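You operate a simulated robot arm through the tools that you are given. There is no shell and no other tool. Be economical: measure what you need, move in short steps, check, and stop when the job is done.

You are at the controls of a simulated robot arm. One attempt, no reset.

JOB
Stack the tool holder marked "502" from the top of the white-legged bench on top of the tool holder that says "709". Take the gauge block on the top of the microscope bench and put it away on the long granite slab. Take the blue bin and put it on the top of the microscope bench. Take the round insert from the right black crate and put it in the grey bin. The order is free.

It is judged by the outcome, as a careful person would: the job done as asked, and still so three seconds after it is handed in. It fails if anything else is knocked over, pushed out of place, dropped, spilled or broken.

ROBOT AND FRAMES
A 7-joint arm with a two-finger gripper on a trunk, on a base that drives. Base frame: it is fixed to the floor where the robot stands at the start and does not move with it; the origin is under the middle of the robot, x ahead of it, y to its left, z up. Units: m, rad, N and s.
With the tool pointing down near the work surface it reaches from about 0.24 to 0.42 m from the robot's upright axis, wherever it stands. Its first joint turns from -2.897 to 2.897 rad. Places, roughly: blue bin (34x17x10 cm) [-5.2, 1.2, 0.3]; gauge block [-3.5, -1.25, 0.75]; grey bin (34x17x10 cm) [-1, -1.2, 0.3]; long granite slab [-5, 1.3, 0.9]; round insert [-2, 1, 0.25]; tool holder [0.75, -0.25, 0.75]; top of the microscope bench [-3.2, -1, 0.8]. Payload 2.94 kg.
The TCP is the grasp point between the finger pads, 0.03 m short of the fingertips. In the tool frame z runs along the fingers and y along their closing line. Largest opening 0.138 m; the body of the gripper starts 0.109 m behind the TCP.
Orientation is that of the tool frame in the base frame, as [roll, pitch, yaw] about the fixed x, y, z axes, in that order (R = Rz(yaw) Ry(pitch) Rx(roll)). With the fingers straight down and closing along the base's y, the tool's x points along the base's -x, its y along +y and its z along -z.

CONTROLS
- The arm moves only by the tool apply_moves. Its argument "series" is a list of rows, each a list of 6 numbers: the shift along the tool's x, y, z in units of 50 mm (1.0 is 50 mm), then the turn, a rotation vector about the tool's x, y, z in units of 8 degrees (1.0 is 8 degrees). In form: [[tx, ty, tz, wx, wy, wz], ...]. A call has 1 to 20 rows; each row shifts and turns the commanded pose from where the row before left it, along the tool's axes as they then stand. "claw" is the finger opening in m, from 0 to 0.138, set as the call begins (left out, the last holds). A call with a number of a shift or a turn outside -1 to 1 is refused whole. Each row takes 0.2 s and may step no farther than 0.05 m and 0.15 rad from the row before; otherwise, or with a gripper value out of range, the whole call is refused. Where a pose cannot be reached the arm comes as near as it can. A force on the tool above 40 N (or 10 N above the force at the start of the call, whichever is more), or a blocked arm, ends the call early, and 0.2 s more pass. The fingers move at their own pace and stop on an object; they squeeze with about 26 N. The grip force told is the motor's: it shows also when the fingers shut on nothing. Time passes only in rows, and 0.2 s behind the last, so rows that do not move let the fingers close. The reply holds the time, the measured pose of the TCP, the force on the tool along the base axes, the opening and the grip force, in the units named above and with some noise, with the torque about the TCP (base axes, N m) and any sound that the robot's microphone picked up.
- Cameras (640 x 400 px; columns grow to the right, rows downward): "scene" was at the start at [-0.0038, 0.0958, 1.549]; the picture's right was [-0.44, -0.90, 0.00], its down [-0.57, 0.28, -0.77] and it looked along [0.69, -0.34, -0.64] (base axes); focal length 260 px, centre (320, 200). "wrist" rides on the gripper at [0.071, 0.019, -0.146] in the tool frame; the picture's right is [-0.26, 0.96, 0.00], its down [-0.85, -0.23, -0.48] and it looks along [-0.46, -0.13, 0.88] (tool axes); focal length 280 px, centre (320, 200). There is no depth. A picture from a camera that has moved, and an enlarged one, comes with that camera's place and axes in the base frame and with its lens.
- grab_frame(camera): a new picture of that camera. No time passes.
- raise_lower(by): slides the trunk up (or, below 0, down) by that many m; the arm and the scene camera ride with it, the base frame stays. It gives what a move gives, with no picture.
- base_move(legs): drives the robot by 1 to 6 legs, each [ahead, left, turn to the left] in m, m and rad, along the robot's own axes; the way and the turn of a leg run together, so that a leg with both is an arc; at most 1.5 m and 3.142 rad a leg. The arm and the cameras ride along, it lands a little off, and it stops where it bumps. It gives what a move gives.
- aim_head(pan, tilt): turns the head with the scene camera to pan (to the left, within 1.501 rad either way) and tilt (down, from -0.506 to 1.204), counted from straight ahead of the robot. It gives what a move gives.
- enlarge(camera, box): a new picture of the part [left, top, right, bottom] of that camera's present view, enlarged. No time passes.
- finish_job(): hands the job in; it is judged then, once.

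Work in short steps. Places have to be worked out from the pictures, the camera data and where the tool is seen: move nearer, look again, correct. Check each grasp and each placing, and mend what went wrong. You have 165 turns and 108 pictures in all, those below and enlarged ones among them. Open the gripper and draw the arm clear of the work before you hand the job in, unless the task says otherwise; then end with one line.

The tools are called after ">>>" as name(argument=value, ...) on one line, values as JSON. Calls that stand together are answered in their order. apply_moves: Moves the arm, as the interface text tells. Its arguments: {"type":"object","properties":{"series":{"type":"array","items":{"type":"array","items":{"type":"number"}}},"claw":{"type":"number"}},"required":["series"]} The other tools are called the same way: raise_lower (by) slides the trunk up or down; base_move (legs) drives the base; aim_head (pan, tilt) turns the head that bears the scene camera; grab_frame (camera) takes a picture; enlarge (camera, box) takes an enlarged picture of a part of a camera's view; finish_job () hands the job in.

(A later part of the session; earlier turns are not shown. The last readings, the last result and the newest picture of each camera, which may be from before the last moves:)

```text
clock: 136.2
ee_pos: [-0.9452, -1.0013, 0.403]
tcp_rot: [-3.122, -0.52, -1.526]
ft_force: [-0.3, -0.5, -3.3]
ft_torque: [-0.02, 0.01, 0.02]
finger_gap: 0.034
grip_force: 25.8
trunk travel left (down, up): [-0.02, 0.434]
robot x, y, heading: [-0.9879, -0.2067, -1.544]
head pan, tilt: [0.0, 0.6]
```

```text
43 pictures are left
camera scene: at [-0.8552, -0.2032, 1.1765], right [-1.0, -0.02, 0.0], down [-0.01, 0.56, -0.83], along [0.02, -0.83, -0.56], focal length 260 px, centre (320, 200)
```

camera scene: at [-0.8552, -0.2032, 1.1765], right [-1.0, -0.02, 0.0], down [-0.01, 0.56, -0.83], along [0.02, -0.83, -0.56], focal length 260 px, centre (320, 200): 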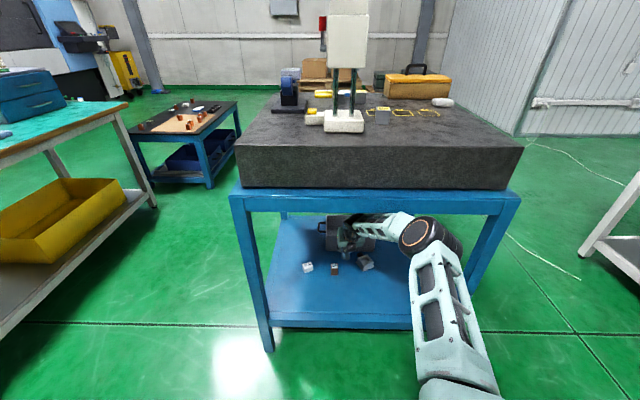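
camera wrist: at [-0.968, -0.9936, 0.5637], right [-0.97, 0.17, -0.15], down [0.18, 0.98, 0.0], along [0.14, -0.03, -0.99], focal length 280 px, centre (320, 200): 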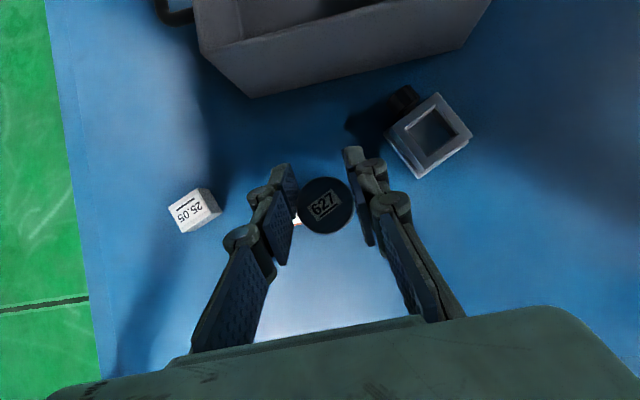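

The base move nudged the arm against the stand's front beam, because the bin sits too deep from this side. Its far side is only about 0.2 m from the stand's back edge (y≈-1.40), so I back out, retract, and go round.

>>> base_move(legs=[[-0.17, 0, 0]])

>>> apply_moves(series=[[-0.613, 0, -0.386, 0, 0, 0], [-0.613, 0, -0.386, 0, 0, 0], [-0.613, 0, -0.386, 0, 0, 0], [-0.613, 0, -0.386, 0, 0, 0], [-0.613, 0, -0.386, 0, 0, 0], [-0.613, 0, -0.386, 0, 0, 0], [-0.613, 0, -0.386, 0, 0, 0], [-0.613, 0, -0.386, 0, 0, 0]])

>>> raise_lower(by=0.33)

>>> base_move(legs=[[0, 0.78, -0.02]])

>>> aim_head(pan=0.0, tilt=0.6)

>>> grab_frame(camera="scene")

```text
clock: 137.7
ee_pos: [-0.9483, -0.8286, 0.396]
tcp_rot: [-3.121, -0.508, -1.525]
ft_force: [-0.4, 0.0, -4.3]
ft_torque: [-0.07, 0.0, -0.03]
finger_gap: 0.0341
grip_force: 26.0
trunk travel left (down, up): [-0.02, 0.434]
robot x, y, heading: [-0.9963, -0.0328, -1.545]
head pan, tilt: [0.0, 0.6]
```

```text
clock: 139.4
ee_pos: [-0.9629, -0.5395, 0.4103]
tcp_rot: [-3.122, -0.506, -1.525]
ft_force: [1.1, 0.6, -2.9]
ft_torque: [-0.05, 0.0, -0.03]
finger_gap: 0.034
grip_force: 26.0
trunk travel left (down, up): [-0.02, 0.434]
robot x, y, heading: [-0.992, -0.0275, -1.553]
head pan, tilt: [0.0, 0.6]
```

```text
clock: 142.7
ee_pos: [-0.9629, -0.5392, 0.7405]
tcp_rot: [-3.122, -0.508, -1.523]
ft_force: [-0.8, 0.3, -2.8]
ft_torque: [-0.04, 0.04, 0.0]
finger_gap: 0.0341
grip_force: 26.6
trunk travel left (down, up): [-0.35, 0.104]
robot x, y, heading: [-0.9932, -0.0319, -1.547]
head pan, tilt: [0.0, 0.6]
```

```text
clock: 150.2
ee_pos: [-0.1601, -0.5246, 0.7397]
tcp_rot: [-3.121, -0.508, -1.537]
ft_force: [-0.1, -0.1, -4.1]
ft_torque: [-0.03, 0.0, 0.0]
finger_gap: 0.0341
grip_force: 25.9
trunk travel left (down, up): [-0.35, 0.104]
robot x, y, heading: [-0.1858, -0.0189, -1.556]
head pan, tilt: [0.0, 0.6]
```

```text
clock: 150.8
ee_pos: [-0.1596, -0.524, 0.7405]
tcp_rot: [-3.123, -0.507, -1.535]
ft_force: [0.4, 0.7, -1.7]
ft_torque: [-0.02, 0.0, -0.01]
finger_gap: 0.0341
grip_force: 26.3
trunk travel left (down, up): [-0.35, 0.104]
robot x, y, heading: [-0.1854, -0.0154, -1.559]
head pan, tilt: [0.0, 0.6]
```

```text
42 pictures are left
camera scene: at [-0.0492, -0.0244, 1.5072], right [-1.0, -0.01, 0.0], down [-0.01, 0.57, -0.82], along [0.01, -0.82, -0.57], focal length 260 px, centre (320, 200)
```

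scene: 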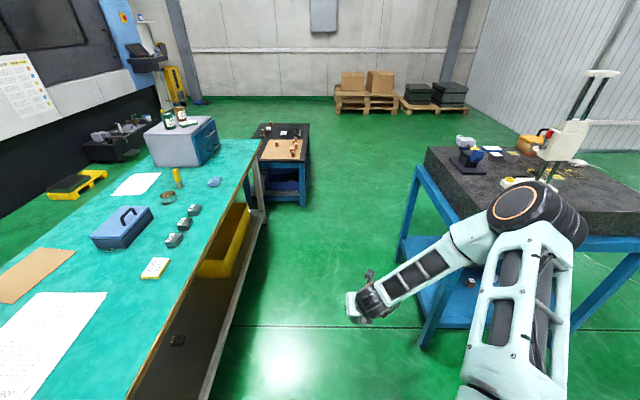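

The aisle is clear: the cart is at x≥0.12, y≤-2.1. I drive through and turn to look at the back of the stand.

>>> base_move(legs=[[1.0, 0.05, 0], [0.85, 0, 0], [0, 0, -1.57]])

>>> grab_frame(camera="scene")

```text
clock: 163.8
ee_pos: [-0.6293, -1.8781, 0.7411]
tcp_rot: [-3.122, -0.509, -3.087]
ft_force: [-0.3, 0.5, -3.5]
ft_torque: [0.03, 0.0, 0.01]
finger_gap: 0.0339
grip_force: 26.0
trunk travel left (down, up): [-0.35, 0.104]
robot x, y, heading: [-0.12, -1.8445, -3.108]
head pan, tilt: [0.0, 0.6]
```

```text
41 pictures are left
camera scene: at [-0.1253, -1.9808, 1.5072], right [-0.03, 1.0, 0.0], down [0.56, 0.02, -0.82], along [-0.82, -0.03, -0.57], focal length 260 px, centre (320, 200)
```

scene: 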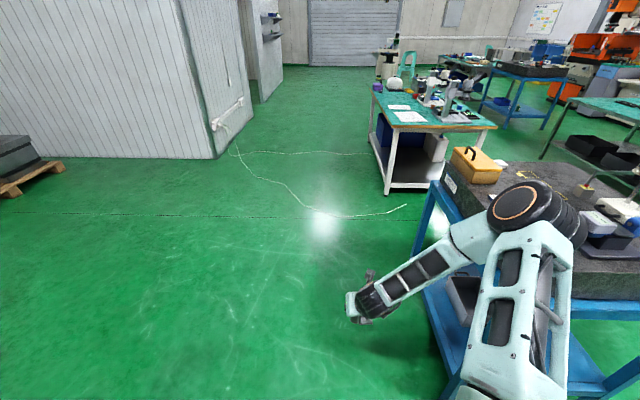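

I move along the back of the stand with extra clearance, then turn to face it.

>>> base_move(legs=[[0, 0.25, 0], [0.87, 0, 0], [0, 0, -1.6]])

>>> raise_lower(by=-0.33)

>>> grab_frame(camera="scene")

```text
clock: 165.7
ee_pos: [-0.6266, -1.9903, 0.738]
tcp_rot: [-3.123, -0.505, -3.078]
ft_force: [-0.8, -0.5, -2.9]
ft_torque: [-0.01, 0.03, 0.03]
finger_gap: 0.034
grip_force: 25.5
trunk travel left (down, up): [-0.35, 0.104]
robot x, y, heading: [-0.1179, -1.9504, -3.102]
head pan, tilt: [0.0, 0.6]
stopped in leg 1: the robot was blocked; the commanded pose is now the measured one
```

```text
clock: 168.9
ee_pos: [-0.627, -1.9912, 0.4103]
tcp_rot: [-3.122, -0.508, -3.08]
ft_force: [-0.8, 0.7, -3.2]
ft_torque: [0.03, 0.0, 0.0]
finger_gap: 0.0341
grip_force: 26.0
trunk travel left (down, up): [-0.02, 0.434]
robot x, y, heading: [-0.1184, -1.9533, -3.102]
head pan, tilt: [0.0, 0.6]
```

```text
40 pictures are left
camera scene: at [-0.1223, -2.0899, 1.1772], right [-0.04, 1.0, 0.0], down [0.56, 0.02, -0.82], along [-0.82, -0.03, -0.57], focal length 260 px, centre (320, 200)
```

scene: 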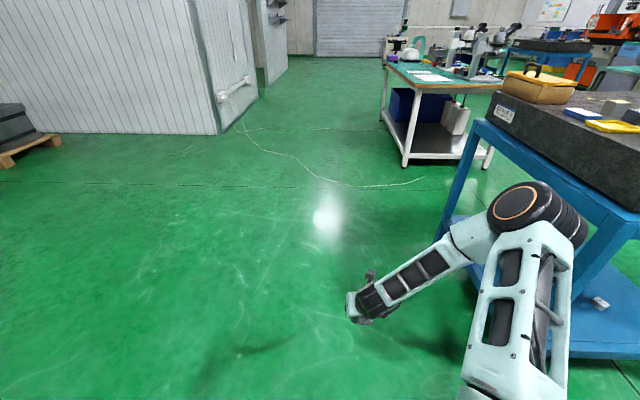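

The base bumped the cart side on the left, so I first move ahead, then left, then turn.

>>> base_move(legs=[[0.4, 0.0, 0], [0.46, 0.2, 0], [0, 0, -1.6]])

>>> grab_frame(camera="scene")

```text
clock: 177.8
ee_pos: [-1.0006, -1.6689, 0.4094]
tcp_rot: [-3.124, -0.507, 1.602]
ft_force: [0.3, -0.2, -3.7]
ft_torque: [0.04, -0.01, -0.03]
finger_gap: 0.0343
grip_force: 25.8
trunk travel left (down, up): [-0.02, 0.434]
robot x, y, heading: [-0.9796, -2.1767, 1.58]
head pan, tilt: [0.0, 0.6]
```

```text
39 pictures are left
camera scene: at [-1.1138, -2.1721, 1.1772], right [1.0, 0.01, 0.0], down [0.01, -0.57, -0.82], along [-0.01, 0.82, -0.57], focal length 260 px, centre (320, 200)
```

scene: 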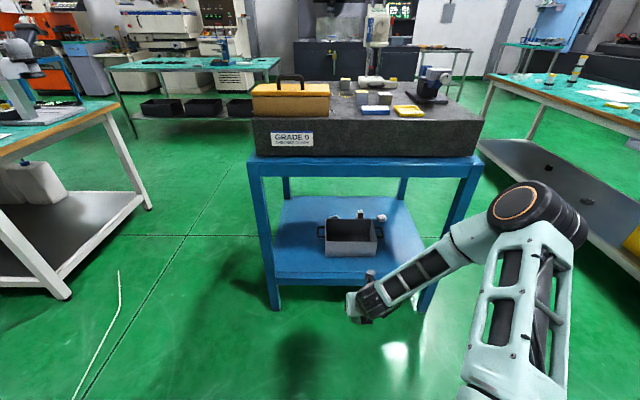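

From this side the bin is close: centre about (-0.98,-1.225), front face y≈-1.31. I extend the arm in the open (slightly rising), then drive in 12 cm and look.

>>> apply_moves(series=[[0.672, 0, 0.283, 0, 0, 0], [0.672, 0, 0.283, 0, 0, 0], [0.672, 0, 0.283, 0, 0, 0], [0.672, 0, 0.283, 0, 0, 0], [0.672, 0, 0.283, 0, 0, 0], [0.672, 0, 0.283, 0, 0, 0], [0.672, 0, 0.283, 0, 0, 0], [0.672, 0, 0.283, 0, 0, 0]])

>>> base_move(legs=[[0.1, 0, 0]])

>>> grab_frame(camera="wrist")

>>> grab_frame(camera="scene")

```text
clock: 179.6
ee_pos: [-1.0131, -1.3815, 0.4412]
tcp_rot: [-3.123, -0.505, 1.604]
ft_force: [-0.2, 0.2, -2.9]
ft_torque: [0.03, 0.02, 0.03]
finger_gap: 0.0339
grip_force: 25.7
trunk travel left (down, up): [-0.02, 0.434]
robot x, y, heading: [-0.9764, -2.1778, 1.587]
head pan, tilt: [0.0, 0.6]
```

```text
clock: 180.8
ee_pos: [-1.0149, -1.2823, 0.4417]
tcp_rot: [-3.122, -0.506, 1.603]
ft_force: [0.9, 0.4, -2.5]
ft_torque: [0.05, 0.04, -0.01]
finger_gap: 0.034
grip_force: 26.1
trunk travel left (down, up): [-0.02, 0.434]
robot x, y, heading: [-0.981, -2.0766, 1.583]
head pan, tilt: [0.0, 0.6]
```

```text
38 pictures are left
camera wrist: at [-0.9928, -1.2915, 0.6023], right [0.97, -0.19, -0.14], down [-0.19, -0.98, 0.01], along [-0.14, 0.02, -0.99], focal length 280 px, centre (320, 200)
```

wrist: 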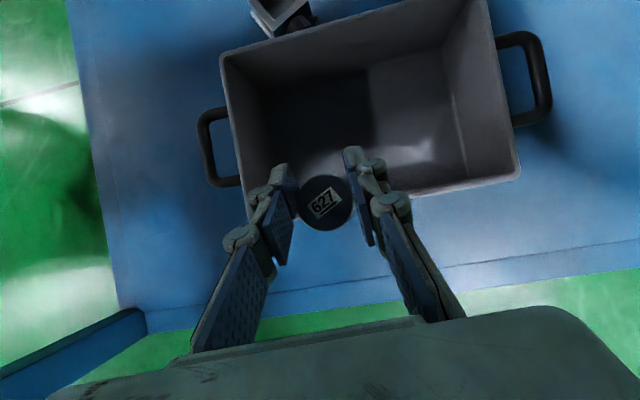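

```text
37 pictures are left
camera scene: at [-1.115, -2.0733, 1.1772], right [1.0, 0.01, 0.0], down [0.01, -0.57, -0.82], along [-0.01, 0.82, -0.57], focal length 260 px, centre (320, 200)
```

scene: 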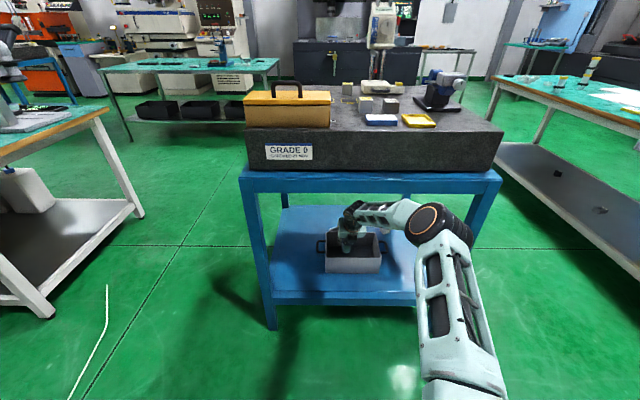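

The bin is open below; its centre is about (-0.96,-1.21). I shift 5 cm right, drive 7 cm ahead, and lower in.

>>> apply_moves(series=[[0, 0.5, 0, 0, 0, 0], [0, 0.5, 0, 0, 0, 0]])

>>> base_move(legs=[[0.07, 0, 0]])

>>> apply_moves(series=[[-0.24, 0, 0.44, 0, 0, 0], [-0.24, 0, 0.44, 0, 0, 0], [-0.24, 0, 0.44, 0, 0, 0], [0, 0, 0, 0, 0, 0]])

>>> grab_frame(camera="wrist")

```text
clock: 181.4
ee_pos: [-0.9653, -1.2812, 0.439]
tcp_rot: [-3.124, -0.506, 1.606]
ft_force: [-1.2, 0.1, -3.6]
ft_torque: [0.01, -0.02, -0.03]
finger_gap: 0.0341
grip_force: 26.1
trunk travel left (down, up): [-0.02, 0.434]
robot x, y, heading: [-0.9823, -2.077, 1.583]
head pan, tilt: [0.0, 0.6]
```

```text
clock: 182.4
ee_pos: [-0.9675, -1.2248, 0.4232]
tcp_rot: [-3.117, -0.482, 1.606]
ft_force: [-0.1, -0.4, -2.9]
ft_torque: [0.05, -0.01, 0.01]
finger_gap: 0.0338
grip_force: 26.0
trunk travel left (down, up): [-0.02, 0.434]
robot x, y, heading: [-0.9801, -2.0144, 1.577]
head pan, tilt: [0.0, 0.6]
```

```text
clock: 183.4
ee_pos: [-0.9689, -1.2243, 0.3455]
tcp_rot: [-3.119, -0.481, 1.608]
ft_force: [-0.2, -0.5, -2.7]
ft_torque: [0.04, -0.03, 0.03]
finger_gap: 0.034
grip_force: 25.8
trunk travel left (down, up): [-0.02, 0.434]
robot x, y, heading: [-0.9794, -2.0078, 1.583]
head pan, tilt: [0.0, 0.6]
```

```text
36 pictures are left
camera wrist: at [-0.9469, -1.2298, 0.507], right [0.97, -0.19, -0.14], down [-0.18, -0.98, 0.03], along [-0.14, -0.01, -0.99], focal length 280 px, centre (320, 200)
```

wrist: 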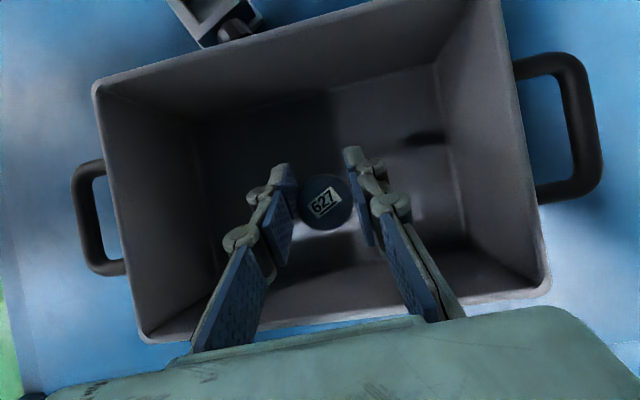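

Inside the bin now. I lower in small steps to touch the floor.

>>> apply_moves(series=[[-0.096, 0, 0.175, 0, 0, 0], [-0.096, 0, 0.175, 0, 0, 0], [0, 0, 0, 0, 0, 0]])

>>> apply_moves(series=[[-0.048, 0, 0.088, 0, 0, 0], [-0.048, 0, 0.088, 0, 0, 0], [0, 0, 0, 0, 0, 0]])

```text
clock: 184.2
ee_pos: [-0.9707, -1.2247, 0.3272]
tcp_rot: [-3.119, -0.48, 1.606]
ft_force: [0.1, -0.9, -3.1]
ft_torque: [-0.01, -0.02, 0.0]
finger_gap: 0.0341
grip_force: 25.5
trunk travel left (down, up): [-0.02, 0.434]
robot x, y, heading: [-0.9806, -2.0086, 1.579]
head pan, tilt: [0.0, 0.6]
```

```text
clock: 185.0
ee_pos: [-0.9693, -1.2253, 0.316]
tcp_rot: [-3.117, -0.481, 1.607]
ft_force: [0.4, -0.3, -2.6]
ft_torque: [0.05, 0.02, -0.01]
finger_gap: 0.0338
grip_force: 26.1
trunk travel left (down, up): [-0.02, 0.434]
robot x, y, heading: [-0.9787, -2.0096, 1.587]
head pan, tilt: [0.0, 0.6]
```

No contact yet; I continue.

>>> apply_moves(series=[[-0.048, 0, 0.088, 0, 0, 0], [-0.048, 0, 0.088, 0, 0, 0], [0, 0, 0, 0, 0, 0]])

>>> apply_moves(series=[[-0.048, 0, 0.088, 0, 0, 0], [-0.048, 0, 0.088, 0, 0, 0], [0, 0, 0, 0, 0, 0]])

>>> apply_moves(series=[[-0.048, 0, 0.088, 0, 0, 0], [-0.048, 0, 0.088, 0, 0, 0], [0, 0, 0, 0, 0, 0]])

>>> grab_frame(camera="wrist")

```text
clock: 185.8
ee_pos: [-0.9707, -1.2255, 0.3078]
tcp_rot: [-3.119, -0.482, 1.606]
ft_force: [0.0, -0.4, 1.6]
ft_torque: [0.02, -0.01, 0.01]
finger_gap: 0.0342
grip_force: 26.1
trunk travel left (down, up): [-0.02, 0.434]
robot x, y, heading: [-0.974, -2.0129, 1.582]
head pan, tilt: [0.0, 0.6]
```

```text
clock: 186.6
ee_pos: [-0.9714, -1.2246, 0.301]
tcp_rot: [-3.119, -0.489, 1.604]
ft_force: [0.7, 2.5, 19.0]
ft_torque: [0.36, -0.18, -0.03]
finger_gap: 0.0345
grip_force: 26.7
trunk travel left (down, up): [-0.02, 0.434]
robot x, y, heading: [-0.9793, -2.0129, 1.579]
head pan, tilt: [0.0, 0.6]
```

```text
clock: 187.4
ee_pos: [-0.9704, -1.2245, 0.2899]
tcp_rot: [-3.12, -0.486, 1.608]
ft_force: [-3.1, 1.3, 22.7]
ft_torque: [-0.1, -0.24, 0.0]
finger_gap: 0.034
grip_force: 26.4
trunk travel left (down, up): [-0.02, 0.434]
robot x, y, heading: [-0.98, -2.0103, 1.584]
head pan, tilt: [0.0, 0.6]
```

```text
35 pictures are left
camera wrist: at [-0.9479, -1.2311, 0.4525], right [0.97, -0.19, -0.14], down [-0.18, -0.98, 0.03], along [-0.14, 0.0, -0.99], focal length 280 px, centre (320, 200)
```

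wrist: 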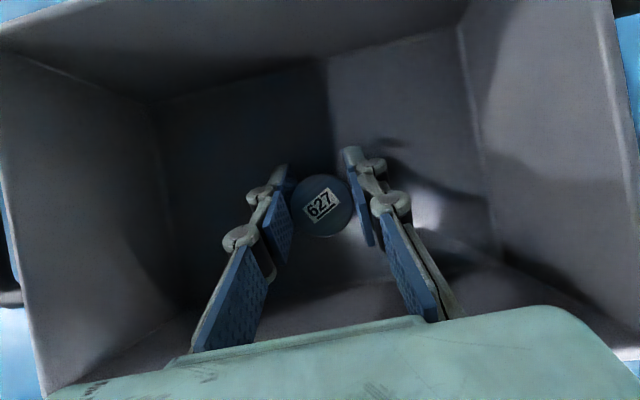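

Contact with the bin floor. I open the fingers moderately, rise, and check.

>>> apply_moves(series=[[0.05, 0, -0.09, 0, 0, 0], [0, 0, 0, 0, 0, 0], [0, 0, 0, 0, 0, 0]], claw=0.065)

>>> apply_moves(series=[[0.24, 0, -0.44, 0, 0, 0], [0.24, 0, -0.44, 0, 0, 0], [0.24, 0, -0.44, 0, 0, 0], [0.24, 0, -0.44, 0, 0, 0], [0.24, 0, -0.44, 0, 0, 0]])

>>> grab_frame(camera="wrist")

```text
clock: 188.2
ee_pos: [-0.9687, -1.2279, 0.2919]
tcp_rot: [-3.119, -0.476, 1.607]
ft_force: [0.8, -0.4, 0.0]
ft_torque: [0.0, 0.01, -0.01]
finger_gap: 0.0652
grip_force: 0.0
trunk travel left (down, up): [-0.02, 0.434]
robot x, y, heading: [-0.977, -2.0064, 1.579]
head pan, tilt: [0.0, 0.6]
```

```text
clock: 189.4
ee_pos: [-0.9674, -1.2268, 0.4171]
tcp_rot: [-3.12, -0.479, 1.605]
ft_force: [-0.9, -0.4, -0.4]
ft_torque: [0.01, 0.0, 0.04]
finger_gap: 0.065
grip_force: 0.0
trunk travel left (down, up): [-0.02, 0.434]
robot x, y, heading: [-0.9787, -2.0125, 1.578]
head pan, tilt: [0.0, 0.6]
```

```text
34 pictures are left
camera wrist: at [-0.9458, -1.2309, 0.5783], right [0.97, -0.19, -0.14], down [-0.19, -0.98, 0.04], along [-0.14, -0.01, -0.99], focal length 280 px, centre (320, 200)
```

wrist: 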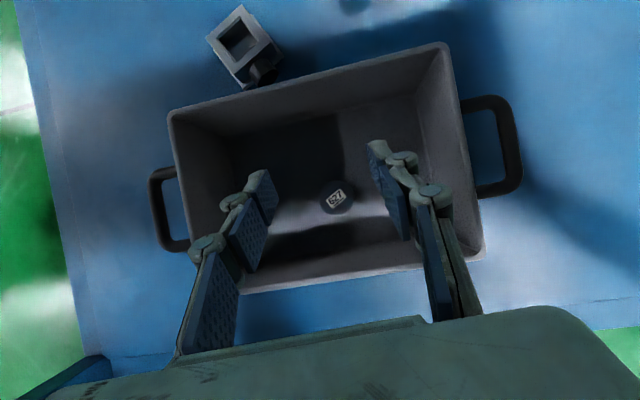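

The insert rests in the grey bin. I back out, bring the arm upright and high, and head to the -y side of the microscope bench.

>>> base_move(legs=[[-0.4, 0, 0]])

>>> apply_moves(series=[[-0.64, 0, -0.35, 0, 0, 0], [-0.64, 0, -0.35, 0, 0, 0], [-0.64, 0, -0.35, 0, 0, 0], [-0.64, 0, -0.35, 0, 0, 0], [-0.64, 0, -0.35, 0, 0, 0], [-0.64, 0, -0.35, 0, 0, 0], [-0.64, 0, -0.35, 0, 0, 0], [0, 0, 0, 0, -0.9, 0], [0, 0, 0, 0, -0.9, 0], [0, 0, 0, 0, -0.9, 0], [0, 0, 0, 0, -0.75, 0]])

>>> raise_lower(by=0.4)

>>> aim_head(pan=0.9, tilt=0.5)

>>> grab_frame(camera="scene")

```text
clock: 191.9
ee_pos: [-0.9704, -1.6309, 0.4166]
tcp_rot: [-3.118, -0.48, 1.618]
ft_force: [-0.6, -0.8, 0.5]
ft_torque: [0.02, -0.02, -0.01]
finger_gap: 0.0648
grip_force: 0.0
trunk travel left (down, up): [-0.02, 0.434]
robot x, y, heading: [-0.9711, -2.4191, 1.591]
head pan, tilt: [0.0, 0.6]
```

```text
clock: 194.3
ee_pos: [-0.9549, -1.8859, 0.4223]
tcp_rot: [-3.119, 0.003, 1.628]
ft_force: [-0.2, -0.3, -0.3]
ft_torque: [0.02, -0.01, 0.05]
finger_gap: 0.0648
grip_force: 0.0
trunk travel left (down, up): [-0.02, 0.434]
robot x, y, heading: [-0.9712, -2.416, 1.592]
head pan, tilt: [0.0, 0.6]
```

```text
clock: 198.1
ee_pos: [-0.9561, -1.8857, 0.8228]
tcp_rot: [-3.124, 0.001, 1.627]
ft_force: [-0.5, 0.3, 1.4]
ft_torque: [-0.02, 0.03, 0.0]
finger_gap: 0.0651
grip_force: 0.1
trunk travel left (down, up): [-0.42, 0.034]
robot x, y, heading: [-0.9704, -2.4136, 1.586]
head pan, tilt: [0.0, 0.6]
```

```text
clock: 199.3
ee_pos: [-0.9544, -1.8868, 0.8232]
tcp_rot: [-3.123, 0.002, 1.63]
ft_force: [0.3, 0.2, -0.6]
ft_torque: [0.0, -0.01, 0.0]
finger_gap: 0.0649
grip_force: 0.1
trunk travel left (down, up): [-0.42, 0.034]
robot x, y, heading: [-0.9727, -2.4122, 1.59]
head pan, tilt: [0.901, 0.499]
```

```text
33 pictures are left
camera scene: at [-1.1796, -2.4451, 1.5862], right [0.6, 0.8, 0.0], down [0.38, -0.29, -0.88], along [-0.7, 0.53, -0.48], focal length 260 px, centre (320, 200)
```

scene: 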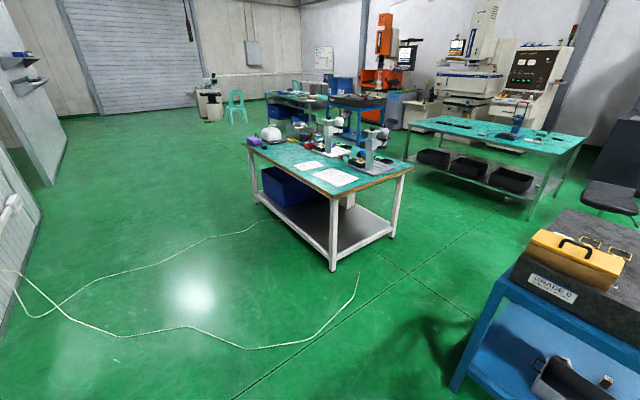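

The bench's -y edge is at y≈-1.43, x from -2.38 to -3.82. I zoom in on the top.

>>> enlarge(camera="scene", box=[235, 105, 415, 200])

```text
3.56 times, centred on (325, 152) of scene
camera zoom: at [-1.1796, -2.4451, 1.5862], right [0.6, 0.8, 0.0], down [0.38, -0.29, -0.88], along [-0.7, 0.53, -0.48], focal length 925 px, centre (302, 369)
```

zoom: 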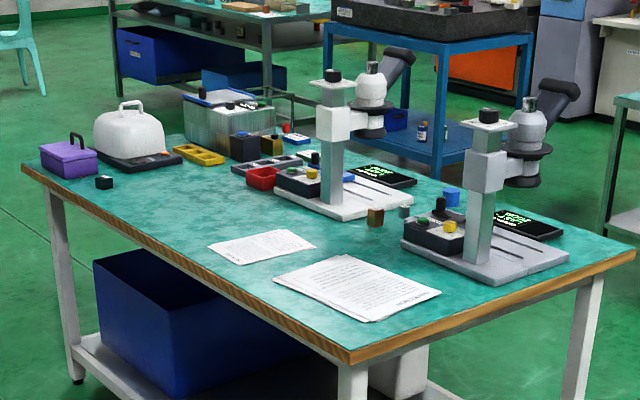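

Candidate gauge block is the small black labelled block near (-3.48,-1.35). I drive left along the bench and look close.

>>> base_move(legs=[[0, 1.25, 0], [0, 1.22, -0.02], [0.4, 0, 0]])

>>> aim_head(pan=0.0, tilt=0.75)

>>> grab_frame(camera="scene")

```text
clock: 222.8
ee_pos: [-3.3757, -1.5287, 0.8222]
tcp_rot: [-3.122, 0.001, 1.611]
ft_force: [0.3, 0.3, 0.6]
ft_torque: [0.0, -0.01, -0.01]
finger_gap: 0.0652
grip_force: 0.2
trunk travel left (down, up): [-0.42, 0.034]
robot x, y, heading: [-3.4045, -2.0599, 1.574]
head pan, tilt: [0.901, 0.499]
```

```text
clock: 224.0
ee_pos: [-3.3746, -1.5277, 0.8221]
tcp_rot: [-3.123, 0.001, 1.611]
ft_force: [-0.8, 0.4, 0.0]
ft_torque: [0.01, -0.02, -0.02]
finger_gap: 0.0649
grip_force: 0.1
trunk travel left (down, up): [-0.42, 0.034]
robot x, y, heading: [-3.4003, -2.0604, 1.579]
head pan, tilt: [0.0, 0.75]
```

```text
31 pictures are left
camera scene: at [-3.5362, -2.0571, 1.5643], right [1.0, 0.01, 0.0], down [0.01, -0.68, -0.73], along [-0.01, 0.73, -0.68], focal length 260 px, centre (320, 200)
```

scene: 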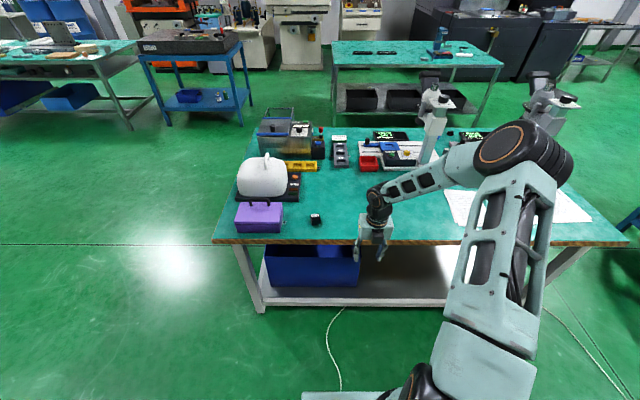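

I zoom in on the block.

>>> enlarge(camera="scene", box=[220, 150, 380, 250])

```text
4.00 times, centred on (300, 200) of scene
camera zoom: at [-3.5362, -2.0571, 1.5643], right [1.0, 0.01, 0.0], down [0.01, -0.68, -0.73], along [-0.01, 0.73, -0.68], focal length 1040 px, centre (400, 200)
```

zoom: 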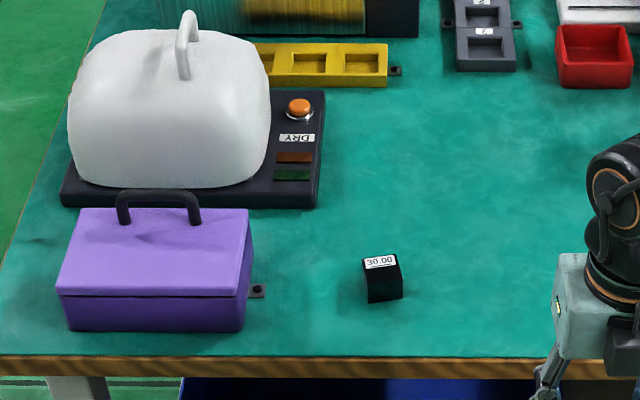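

It reads "30.00": the gauge block, at about (-3.565,-1.36). I raise the hand, move the base nearer and left, and look from the wrist.

>>> apply_moves(series=[[0, 0, -0.8, 0, 0, 0], [0, 0, -0.8, 0, 0, 0], [0, 0, -0.8, 0, 0, 0]], claw=0.09)

>>> base_move(legs=[[0.17, 0.19, 0]])

>>> grab_frame(camera="wrist")

```text
clock: 224.8
ee_pos: [-3.373, -1.5277, 0.9432]
tcp_rot: [-3.123, 0.001, 1.612]
ft_force: [0.4, 0.2, 0.0]
ft_torque: [0.0, -0.02, 0.0]
finger_gap: 0.0902
grip_force: 0.0
trunk travel left (down, up): [-0.42, 0.034]
robot x, y, heading: [-3.4038, -2.0565, 1.577]
head pan, tilt: [0.0, 0.75]
```

```text
clock: 227.1
ee_pos: [-3.5614, -1.36, 0.9444]
tcp_rot: [-3.123, 0.002, 1.618]
ft_force: [-0.3, -0.2, 0.0]
ft_torque: [0.0, -0.01, 0.03]
finger_gap: 0.0901
grip_force: 0.1
trunk travel left (down, up): [-0.42, 0.034]
robot x, y, heading: [-3.5923, -1.8886, 1.582]
head pan, tilt: [0.0, 0.75]
```

```text
29 pictures are left
camera wrist: at [-3.5428, -1.2901, 1.0887], right [0.98, -0.22, -0.02], down [-0.18, -0.86, 0.48], along [-0.12, -0.47, -0.88], focal length 280 px, centre (320, 200)
```

wrist: 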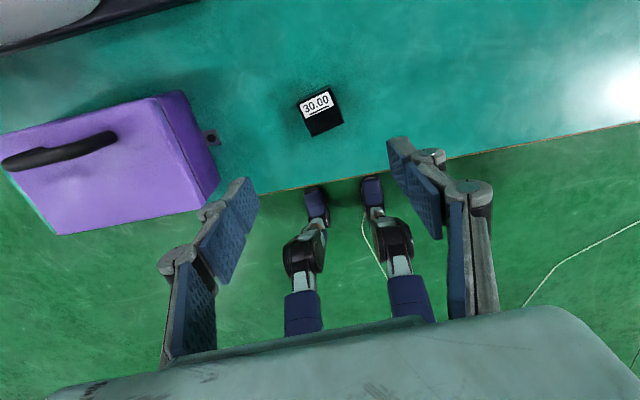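

The block is at (-3.56,-1.335), yawed slightly. I shift 2.5 cm forward, rotate about 10°, and lower to z 0.87.

>>> apply_moves(series=[[0.5, 0, 0, 0, 0, -0.6], [0, 0, 0, 0, 0, -0.6], [0, 0, 0.5, 0, 0, 0], [0, 0, 0.5, 0, 0, 0], [0, 0, 0.5, 0, 0, 0]], claw=0.07)

>>> grab_frame(camera="wrist")

```text
clock: 228.3
ee_pos: [-3.5603, -1.3362, 0.8678]
tcp_rot: [-3.122, -0.001, 1.784]
ft_force: [-0.4, -0.2, -0.9]
ft_torque: [-0.01, 0.02, 0.0]
finger_gap: 0.0697
grip_force: 0.1
trunk travel left (down, up): [-0.42, 0.034]
robot x, y, heading: [-3.5885, -1.8927, 1.581]
head pan, tilt: [0.0, 0.75]
```

```text
28 pictures are left
camera wrist: at [-3.5555, -1.2643, 1.0144], right [1.0, -0.05, -0.02], down [-0.04, -0.88, 0.48], along [-0.04, -0.48, -0.88], focal length 280 px, centre (320, 200)
```

wrist: 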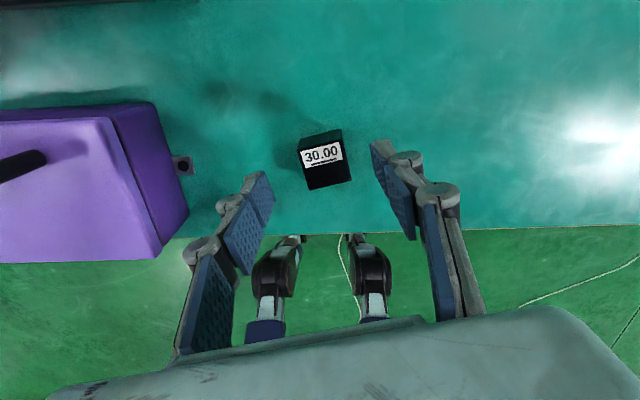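

Block top at (-3.559,-1.343,0.816), and the fingers are now aligned with its faces. I lower to z≈0.817.

>>> apply_moves(series=[[-0.13, 0, 0.35, 0, 0, 0], [0, 0, 0.35, 0, 0, 0], [0, 0, 0.3, 0, 0, 0], [0, 0, 0, 0, 0, 0]], claw=0.065)

>>> apply_moves(series=[[0, 0, 0, 0, 0, 0], [0, 0, 0, 0, 0, 0], [0, 0, 0, 0, 0, 0], [0, 0, 0, 0, 0, 0]], claw=0.0)

>>> apply_moves(series=[[0, 0, -0.4, 0, 0, 0], [0, 0, -0.4, 0, 0, 0], [0, 0, -0.8, 0, 0, 0], [0, 0, -0.8, 0, 0, 0]])

>>> grab_frame(camera="wrist")

```text
clock: 229.3
ee_pos: [-3.5621, -1.3403, 0.8189]
tcp_rot: [-3.123, 0.0, 1.784]
ft_force: [0.8, 0.2, 0.2]
ft_torque: [0.01, 0.0, 0.0]
finger_gap: 0.0649
grip_force: 0.1
trunk travel left (down, up): [-0.42, 0.034]
robot x, y, heading: [-3.5877, -1.8944, 1.58]
head pan, tilt: [0.0, 0.75]
```

```text
clock: 230.3
ee_pos: [-3.5629, -1.3404, 0.8187]
tcp_rot: [-3.122, -0.001, 1.783]
ft_force: [0.9, 0.7, 0.3]
ft_torque: [0.01, -0.07, 0.0]
finger_gap: 0.0356
grip_force: 26.4
trunk travel left (down, up): [-0.42, 0.034]
robot x, y, heading: [-3.5885, -1.8898, 1.58]
head pan, tilt: [0.0, 0.75]
```

```text
clock: 231.3
ee_pos: [-3.5606, -1.3423, 0.9388]
tcp_rot: [-3.124, -0.002, 1.783]
ft_force: [0.6, 0.6, -3.1]
ft_torque: [0.05, 0.02, 0.03]
finger_gap: 0.0357
grip_force: 26.2
trunk travel left (down, up): [-0.42, 0.034]
robot x, y, heading: [-3.5852, -1.8933, 1.576]
head pan, tilt: [0.0, 0.75]
```

```text
27 pictures are left
camera wrist: at [-3.5548, -1.2706, 1.0844], right [1.0, -0.05, -0.02], down [-0.04, -0.88, 0.48], along [-0.04, -0.48, -0.88], focal length 280 px, centre (320, 200)
```

wrist: 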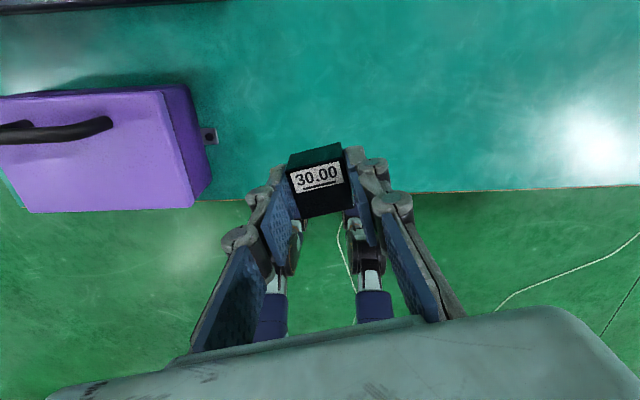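

The gauge block is held. I back off, go round the bench's west end, and head toward the granite slab stand.

>>> base_move(legs=[[-0.3, 0, 0], [0, 1.0, 0], [1.2, 0, 0], [0.6, 0, 0]])

>>> aim_head(pan=0.3, tilt=0.5)

>>> grab_frame(camera="scene")

```text
clock: 250.7
ee_pos: [-4.6393, 0.1601, 0.9381]
tcp_rot: [-3.122, -0.001, 1.822]
ft_force: [0.5, 0.0, -2.8]
ft_torque: [0.01, 0.0, 0.04]
finger_gap: 0.0357
grip_force: 26.2
trunk travel left (down, up): [-0.42, 0.034]
robot x, y, heading: [-4.6433, -0.3927, 1.622]
head pan, tilt: [0.0, 0.75]
```

```text
clock: 251.5
ee_pos: [-4.6394, 0.1608, 0.9382]
tcp_rot: [-3.123, -0.002, 1.823]
ft_force: [0.4, 0.7, -2.8]
ft_torque: [0.0, 0.03, 0.04]
finger_gap: 0.0355
grip_force: 26.4
trunk travel left (down, up): [-0.42, 0.034]
robot x, y, heading: [-4.6412, -0.3896, 1.621]
head pan, tilt: [0.3, 0.499]
```

```text
26 pictures are left
camera scene: at [-4.8072, -0.3923, 1.5862], right [0.94, 0.34, 0.0], down [0.16, -0.45, -0.88], along [-0.3, 0.82, -0.48], focal length 260 px, centre (320, 200)
```

scene: 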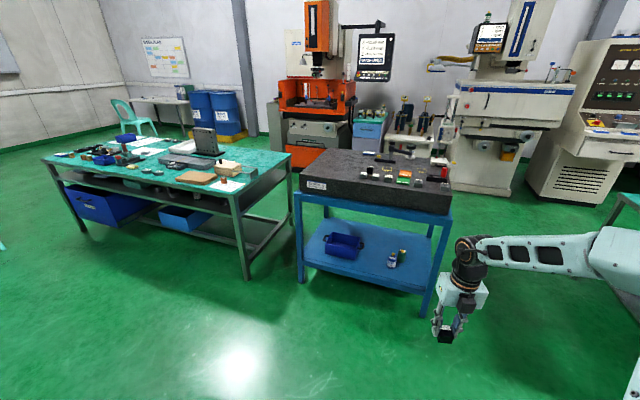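

The slab sits on the blue stand with the blue bin below it. I zoom in for a free spot and the bin's geometry.

>>> enlarge(camera="scene", box=[285, 140, 465, 300])

```text
2.50 times, centred on (375, 220) of scene
camera zoom: at [-4.8072, -0.3923, 1.5862], right [0.94, 0.34, 0.0], down [0.16, -0.45, -0.88], along [-0.3, 0.82, -0.48], focal length 650 px, centre (182, 150)
```

zoom: 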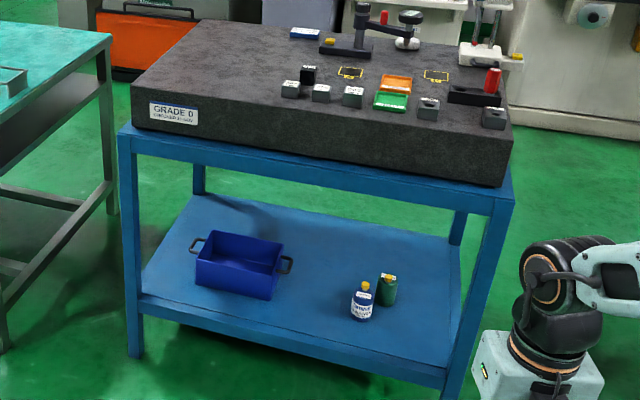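

Slab top z≈0.953, front edge y≈0.97, and it is free around (-5.25,1.10). I raise the hand and drive there.

>>> apply_moves(series=[[0, 0, -0.7, 0, 0, 0], [0, 0, -0.7, 0, 0, 0], [0, 0, -0.7, 0, 0, 0], [0, 0, -0.7, 0, 0, 0]])

>>> base_move(legs=[[0, 0.62, -0.05], [0.85, 0, 0]])

>>> aim_head(pan=0.0, tilt=0.9)

>>> grab_frame(camera="scene")

```text
clock: 252.5
ee_pos: [-4.6376, 0.162, 1.0775]
tcp_rot: [-3.121, 0.0, 1.824]
ft_force: [-0.4, -0.4, -3.2]
ft_torque: [0.03, -0.02, -0.04]
finger_gap: 0.0352
grip_force: 25.8
trunk travel left (down, up): [-0.42, 0.034]
robot x, y, heading: [-4.64, -0.3872, 1.622]
head pan, tilt: [0.3, 0.499]
```

```text
clock: 262.5
ee_pos: [-5.2079, 1.0003, 1.0775]
tcp_rot: [-3.122, -0.001, 1.762]
ft_force: [-0.2, 0.2, -3.6]
ft_torque: [-0.02, -0.02, -0.01]
finger_gap: 0.0352
grip_force: 26.1
trunk travel left (down, up): [-0.42, 0.034]
robot x, y, heading: [-5.2467, 0.4519, 1.558]
head pan, tilt: [0.3, 0.499]
```

```text
clock: 263.3
ee_pos: [-5.2085, 1.0006, 1.0767]
tcp_rot: [-3.121, -0.001, 1.764]
ft_force: [-0.4, -0.1, -2.7]
ft_torque: [-0.03, 0.0, -0.02]
finger_gap: 0.0358
grip_force: 25.5
trunk travel left (down, up): [-0.42, 0.034]
robot x, y, heading: [-5.2498, 0.4484, 1.56]
head pan, tilt: [0.0, 0.901]
```

```text
24 pictures are left
camera scene: at [-5.3843, 0.4449, 1.5524], right [1.0, -0.01, 0.0], down [-0.01, -0.78, -0.62], along [0.01, 0.62, -0.78], focal length 260 px, centre (320, 200)
```

scene: 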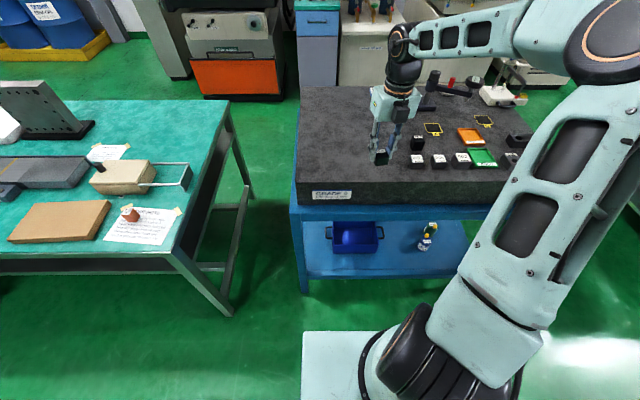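

The spot left of the other parts is free. I move 8 cm left and 9 cm ahead, then lower.

>>> base_move(legs=[[0.09, 0.08, 0]])

>>> apply_moves(series=[[0, 0, 0.4, 0, 0, 0], [0, 0, 0.4, 0, 0, 0], [0, 0, 0.3, 0, 0, 0], [0, 0, 0, 0, 0, 0]])

>>> grab_frame(camera="wrist")

```text
clock: 264.8
ee_pos: [-5.2941, 1.0888, 1.0767]
tcp_rot: [-3.123, 0.0, 1.766]
ft_force: [-0.6, -0.3, -3.3]
ft_torque: [-0.02, -0.02, 0.01]
finger_gap: 0.0354
grip_force: 26.3
trunk travel left (down, up): [-0.42, 0.034]
robot x, y, heading: [-5.331, 0.5363, 1.561]
head pan, tilt: [0.0, 0.901]
```

```text
clock: 265.8
ee_pos: [-5.2941, 1.0856, 1.0221]
tcp_rot: [-3.121, -0.002, 1.766]
ft_force: [0.0, -0.6, -3.3]
ft_torque: [0.03, -0.01, 0.01]
finger_gap: 0.0355
grip_force: 25.8
trunk travel left (down, up): [-0.42, 0.034]
robot x, y, heading: [-5.3297, 0.5376, 1.56]
head pan, tilt: [0.0, 0.901]
```

```text
23 pictures are left
camera wrist: at [-5.2862, 1.1582, 1.1678], right [1.0, -0.07, -0.02], down [-0.05, -0.88, 0.48], along [-0.05, -0.48, -0.88], focal length 280 px, centre (320, 200)
```

wrist: 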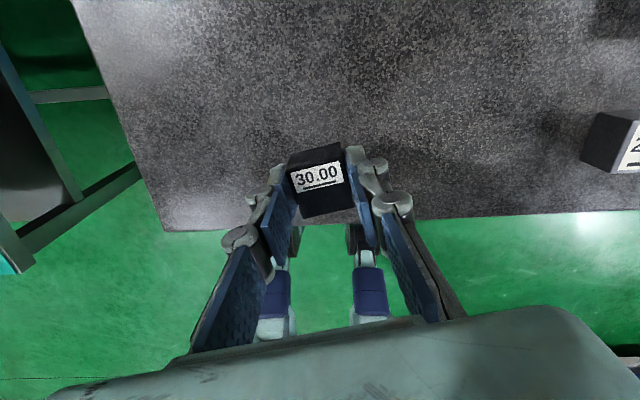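

The slab's front edge is about 5 cm behind the block's near side; I move 4 cm further in and then lower to contact.

>>> apply_moves(series=[[0.4, 0, 0, 0, 0, 0], [0.4, 0, 0.2, 0, 0, 0], [0, 0, 0.15, 0, 0, 0], [0, 0, 0, 0, 0, 0]])

>>> apply_moves(series=[[0, 0, 0.08, 0, 0, 0], [0, 0, 0.08, 0, 0, 0], [0, 0, 0, 0, 0, 0]])

>>> apply_moves(series=[[0, 0, 0.06, 0, 0, 0], [0, 0, 0.06, 0, 0, 0], [0, 0, 0, 0, 0, 0]])

```text
clock: 266.8
ee_pos: [-5.3024, 1.1269, 1.0046]
tcp_rot: [-3.123, 0.0, 1.767]
ft_force: [-0.3, -0.4, -2.9]
ft_torque: [0.01, 0.0, -0.03]
finger_gap: 0.0355
grip_force: 25.7
trunk travel left (down, up): [-0.42, 0.034]
robot x, y, heading: [-5.3339, 0.5384, 1.563]
head pan, tilt: [0.0, 0.901]
```

```text
clock: 267.6
ee_pos: [-5.3035, 1.1276, 0.9957]
tcp_rot: [-3.123, -0.001, 1.766]
ft_force: [0.6, -0.4, -2.4]
ft_torque: [0.0, 0.02, 0.02]
finger_gap: 0.0355
grip_force: 25.7
trunk travel left (down, up): [-0.42, 0.034]
robot x, y, heading: [-5.3378, 0.5338, 1.566]
head pan, tilt: [0.0, 0.901]
```

```text
clock: 268.4
ee_pos: [-5.3018, 1.1271, 0.9908]
tcp_rot: [-3.124, 0.001, 1.765]
ft_force: [0.7, 0.4, -2.4]
ft_torque: [0.01, -0.01, -0.02]
finger_gap: 0.0357
grip_force: 25.0
trunk travel left (down, up): [-0.42, 0.034]
robot x, y, heading: [-5.3342, 0.5386, 1.561]
head pan, tilt: [0.0, 0.901]
```

No contact yet at 0.991; continuing in 3 mm steps.

>>> apply_moves(series=[[0, 0, 0.06, 0, 0, 0], [0, 0, 0, 0, 0, 0]])

>>> apply_moves(series=[[0, 0, 0.06, 0, 0, 0], [0, 0, 0, 0, 0, 0]])

>>> apply_moves(series=[[0, 0, 0.06, 0, 0, 0], [0, 0, 0, 0, 0, 0]])

>>> apply_moves(series=[[0, 0, 0.06, 0, 0, 0], [0, 0, 0, 0, 0, 0]])

```text
clock: 268.9
ee_pos: [-5.3021, 1.1273, 0.9892]
tcp_rot: [-3.123, -0.001, 1.766]
ft_force: [0.7, 0.4, -2.6]
ft_torque: [0.03, 0.0, 0.04]
finger_gap: 0.0353
grip_force: 26.3
trunk travel left (down, up): [-0.42, 0.034]
robot x, y, heading: [-5.3338, 0.5376, 1.562]
head pan, tilt: [0.0, 0.901]
```

```text
clock: 269.6
ee_pos: [-5.303, 1.1274, 0.9852]
tcp_rot: [-3.122, -0.002, 1.766]
ft_force: [-0.4, 0.4, -2.8]
ft_torque: [0.0, 0.0, -0.02]
finger_gap: 0.0352
grip_force: 25.9
trunk travel left (down, up): [-0.42, 0.034]
robot x, y, heading: [-5.3354, 0.5348, 1.57]
head pan, tilt: [0.0, 0.901]
```

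```text
clock: 270.1
ee_pos: [-5.3021, 1.1269, 0.9814]
tcp_rot: [-3.124, -0.003, 1.767]
ft_force: [-0.3, -0.5, -3.6]
ft_torque: [0.0, -0.01, 0.02]
finger_gap: 0.0355
grip_force: 26.0
trunk travel left (down, up): [-0.42, 0.034]
robot x, y, heading: [-5.3362, 0.5364, 1.564]
head pan, tilt: [0.0, 0.901]
```

```text
clock: 270.8
ee_pos: [-5.3016, 1.128, 0.9795]
tcp_rot: [-3.124, -0.003, 1.767]
ft_force: [0.2, 0.3, 4.6]
ft_torque: [-0.14, -0.17, 0.02]
finger_gap: 0.0355
grip_force: 26.1
trunk travel left (down, up): [-0.42, 0.034]
robot x, y, heading: [-5.3321, 0.538, 1.565]
head pan, tilt: [0.0, 0.901]
```

Contact (+4.6 N). I release and rise.

>>> apply_moves(series=[[0, 0, 0, 0, 0, 0], [0, 0, 0, 0, 0, 0], [0, 0, 0, 0, 0, 0]], claw=0.065)

>>> apply_moves(series=[[0, 0, -0.5, 0, 0, 0], [0, 0, -0.8, 0, 0, 0], [0, 0, -0.8, 0, 0, 0]])

>>> grab_frame(camera="wrist")

```text
clock: 271.6
ee_pos: [-5.3029, 1.1276, 0.9785]
tcp_rot: [-3.124, -0.001, 1.765]
ft_force: [-0.3, 0.2, 0.7]
ft_torque: [0.0, 0.03, 0.01]
finger_gap: 0.0651
grip_force: 0.1
trunk travel left (down, up): [-0.42, 0.034]
robot x, y, heading: [-5.3335, 0.5333, 1.564]
head pan, tilt: [0.0, 0.901]
```

```text
clock: 272.4
ee_pos: [-5.2999, 1.1263, 1.0839]
tcp_rot: [-3.123, -0.001, 1.765]
ft_force: [0.1, -0.2, -0.2]
ft_torque: [0.01, 0.01, 0.07]
finger_gap: 0.0649
grip_force: 0.0
trunk travel left (down, up): [-0.42, 0.034]
robot x, y, heading: [-5.3331, 0.5391, 1.567]
head pan, tilt: [0.0, 0.901]
```

```text
22 pictures are left
camera wrist: at [-5.2919, 1.1983, 1.2292], right [1.0, -0.07, -0.02], down [-0.05, -0.88, 0.48], along [-0.05, -0.48, -0.88], focal length 280 px, centre (320, 200)
```

wrist: 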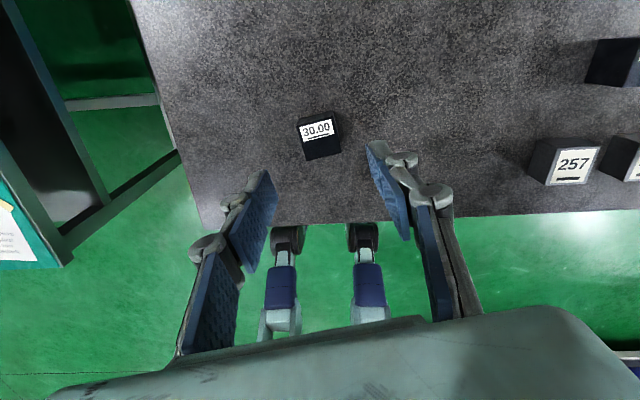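

The gauge block is on the slab. Now for the blue bin on this stand's shelf (front wall y≈1.08, centre x≈-5.18): I back off, lower, and turn the tool so it closes front-to-back to pinch the front rim.

>>> base_move(legs=[[-0.5, -0.13, 0]])

>>> apply_moves(series=[[0, 0, 0, 0, 0, -0.99], [0, 0, 0, 0, 0, -0.99], [0, 0, 0, 0, 0, -0.99], [0, 0, 0, 0, 0, -0.99], [0, 0, 0, 0, 0, -0.99], [0, 0, 0, 0, 0, -0.99], [0, 0, 0, 0, 0, -0.99], [0, 0, 0, 0, 0, -0.99], [0, 0, 0, 0, 0, -0.99], [0, 0, 0, 0, 0, -0.95]])

>>> raise_lower(by=-0.4)

>>> aim_head(pan=0.0, tilt=0.7)

>>> grab_frame(camera="scene")

```text
clock: 275.3
ee_pos: [-5.1817, 0.6339, 1.0841]
tcp_rot: [-3.124, -0.003, 1.78]
ft_force: [-0.3, 0.1, -0.3]
ft_torque: [0.03, 0.01, 0.02]
finger_gap: 0.0652
grip_force: 0.2
trunk travel left (down, up): [-0.42, 0.034]
robot x, y, heading: [-5.2058, 0.0423, 1.578]
head pan, tilt: [0.0, 0.901]
```

```text
clock: 277.5
ee_pos: [-5.1807, 0.6336, 1.0842]
tcp_rot: [-3.14, -0.018, -3.123]
ft_force: [-0.2, 0.3, 0.4]
ft_torque: [-0.01, -0.01, 0.0]
finger_gap: 0.0649
grip_force: 0.0
trunk travel left (down, up): [-0.42, 0.034]
robot x, y, heading: [-5.2082, 0.0463, 1.577]
head pan, tilt: [0.0, 0.901]
```

```text
clock: 281.4
ee_pos: [-5.1804, 0.6342, 0.6843]
tcp_rot: [-3.14, -0.02, -3.126]
ft_force: [-0.4, -1.3, -0.4]
ft_torque: [0.0, 0.01, 0.03]
finger_gap: 0.065
grip_force: 0.1
trunk travel left (down, up): [-0.02, 0.434]
robot x, y, heading: [-5.2062, 0.0441, 1.578]
head pan, tilt: [0.0, 0.901]
```

```text
clock: 282.1
ee_pos: [-5.1813, 0.6333, 0.6834]
tcp_rot: [-3.14, -0.019, -3.127]
ft_force: [-0.1, 0.3, -0.5]
ft_torque: [0.02, 0.0, 0.02]
finger_gap: 0.0649
grip_force: 0.1
trunk travel left (down, up): [-0.02, 0.434]
robot x, y, heading: [-5.2051, 0.0441, 1.579]
head pan, tilt: [0.0, 0.7]
```

```text
21 pictures are left
camera scene: at [-5.3417, 0.0462, 1.1685], right [1.0, 0.01, 0.0], down [0.0, -0.64, -0.76], along [0.0, 0.76, -0.64], focal length 260 px, centre (320, 200)
```

scene: 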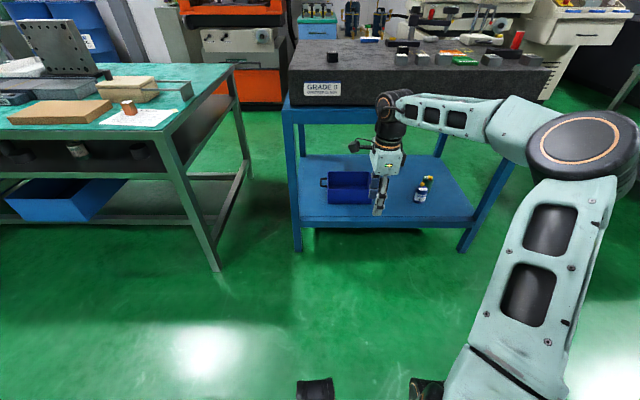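

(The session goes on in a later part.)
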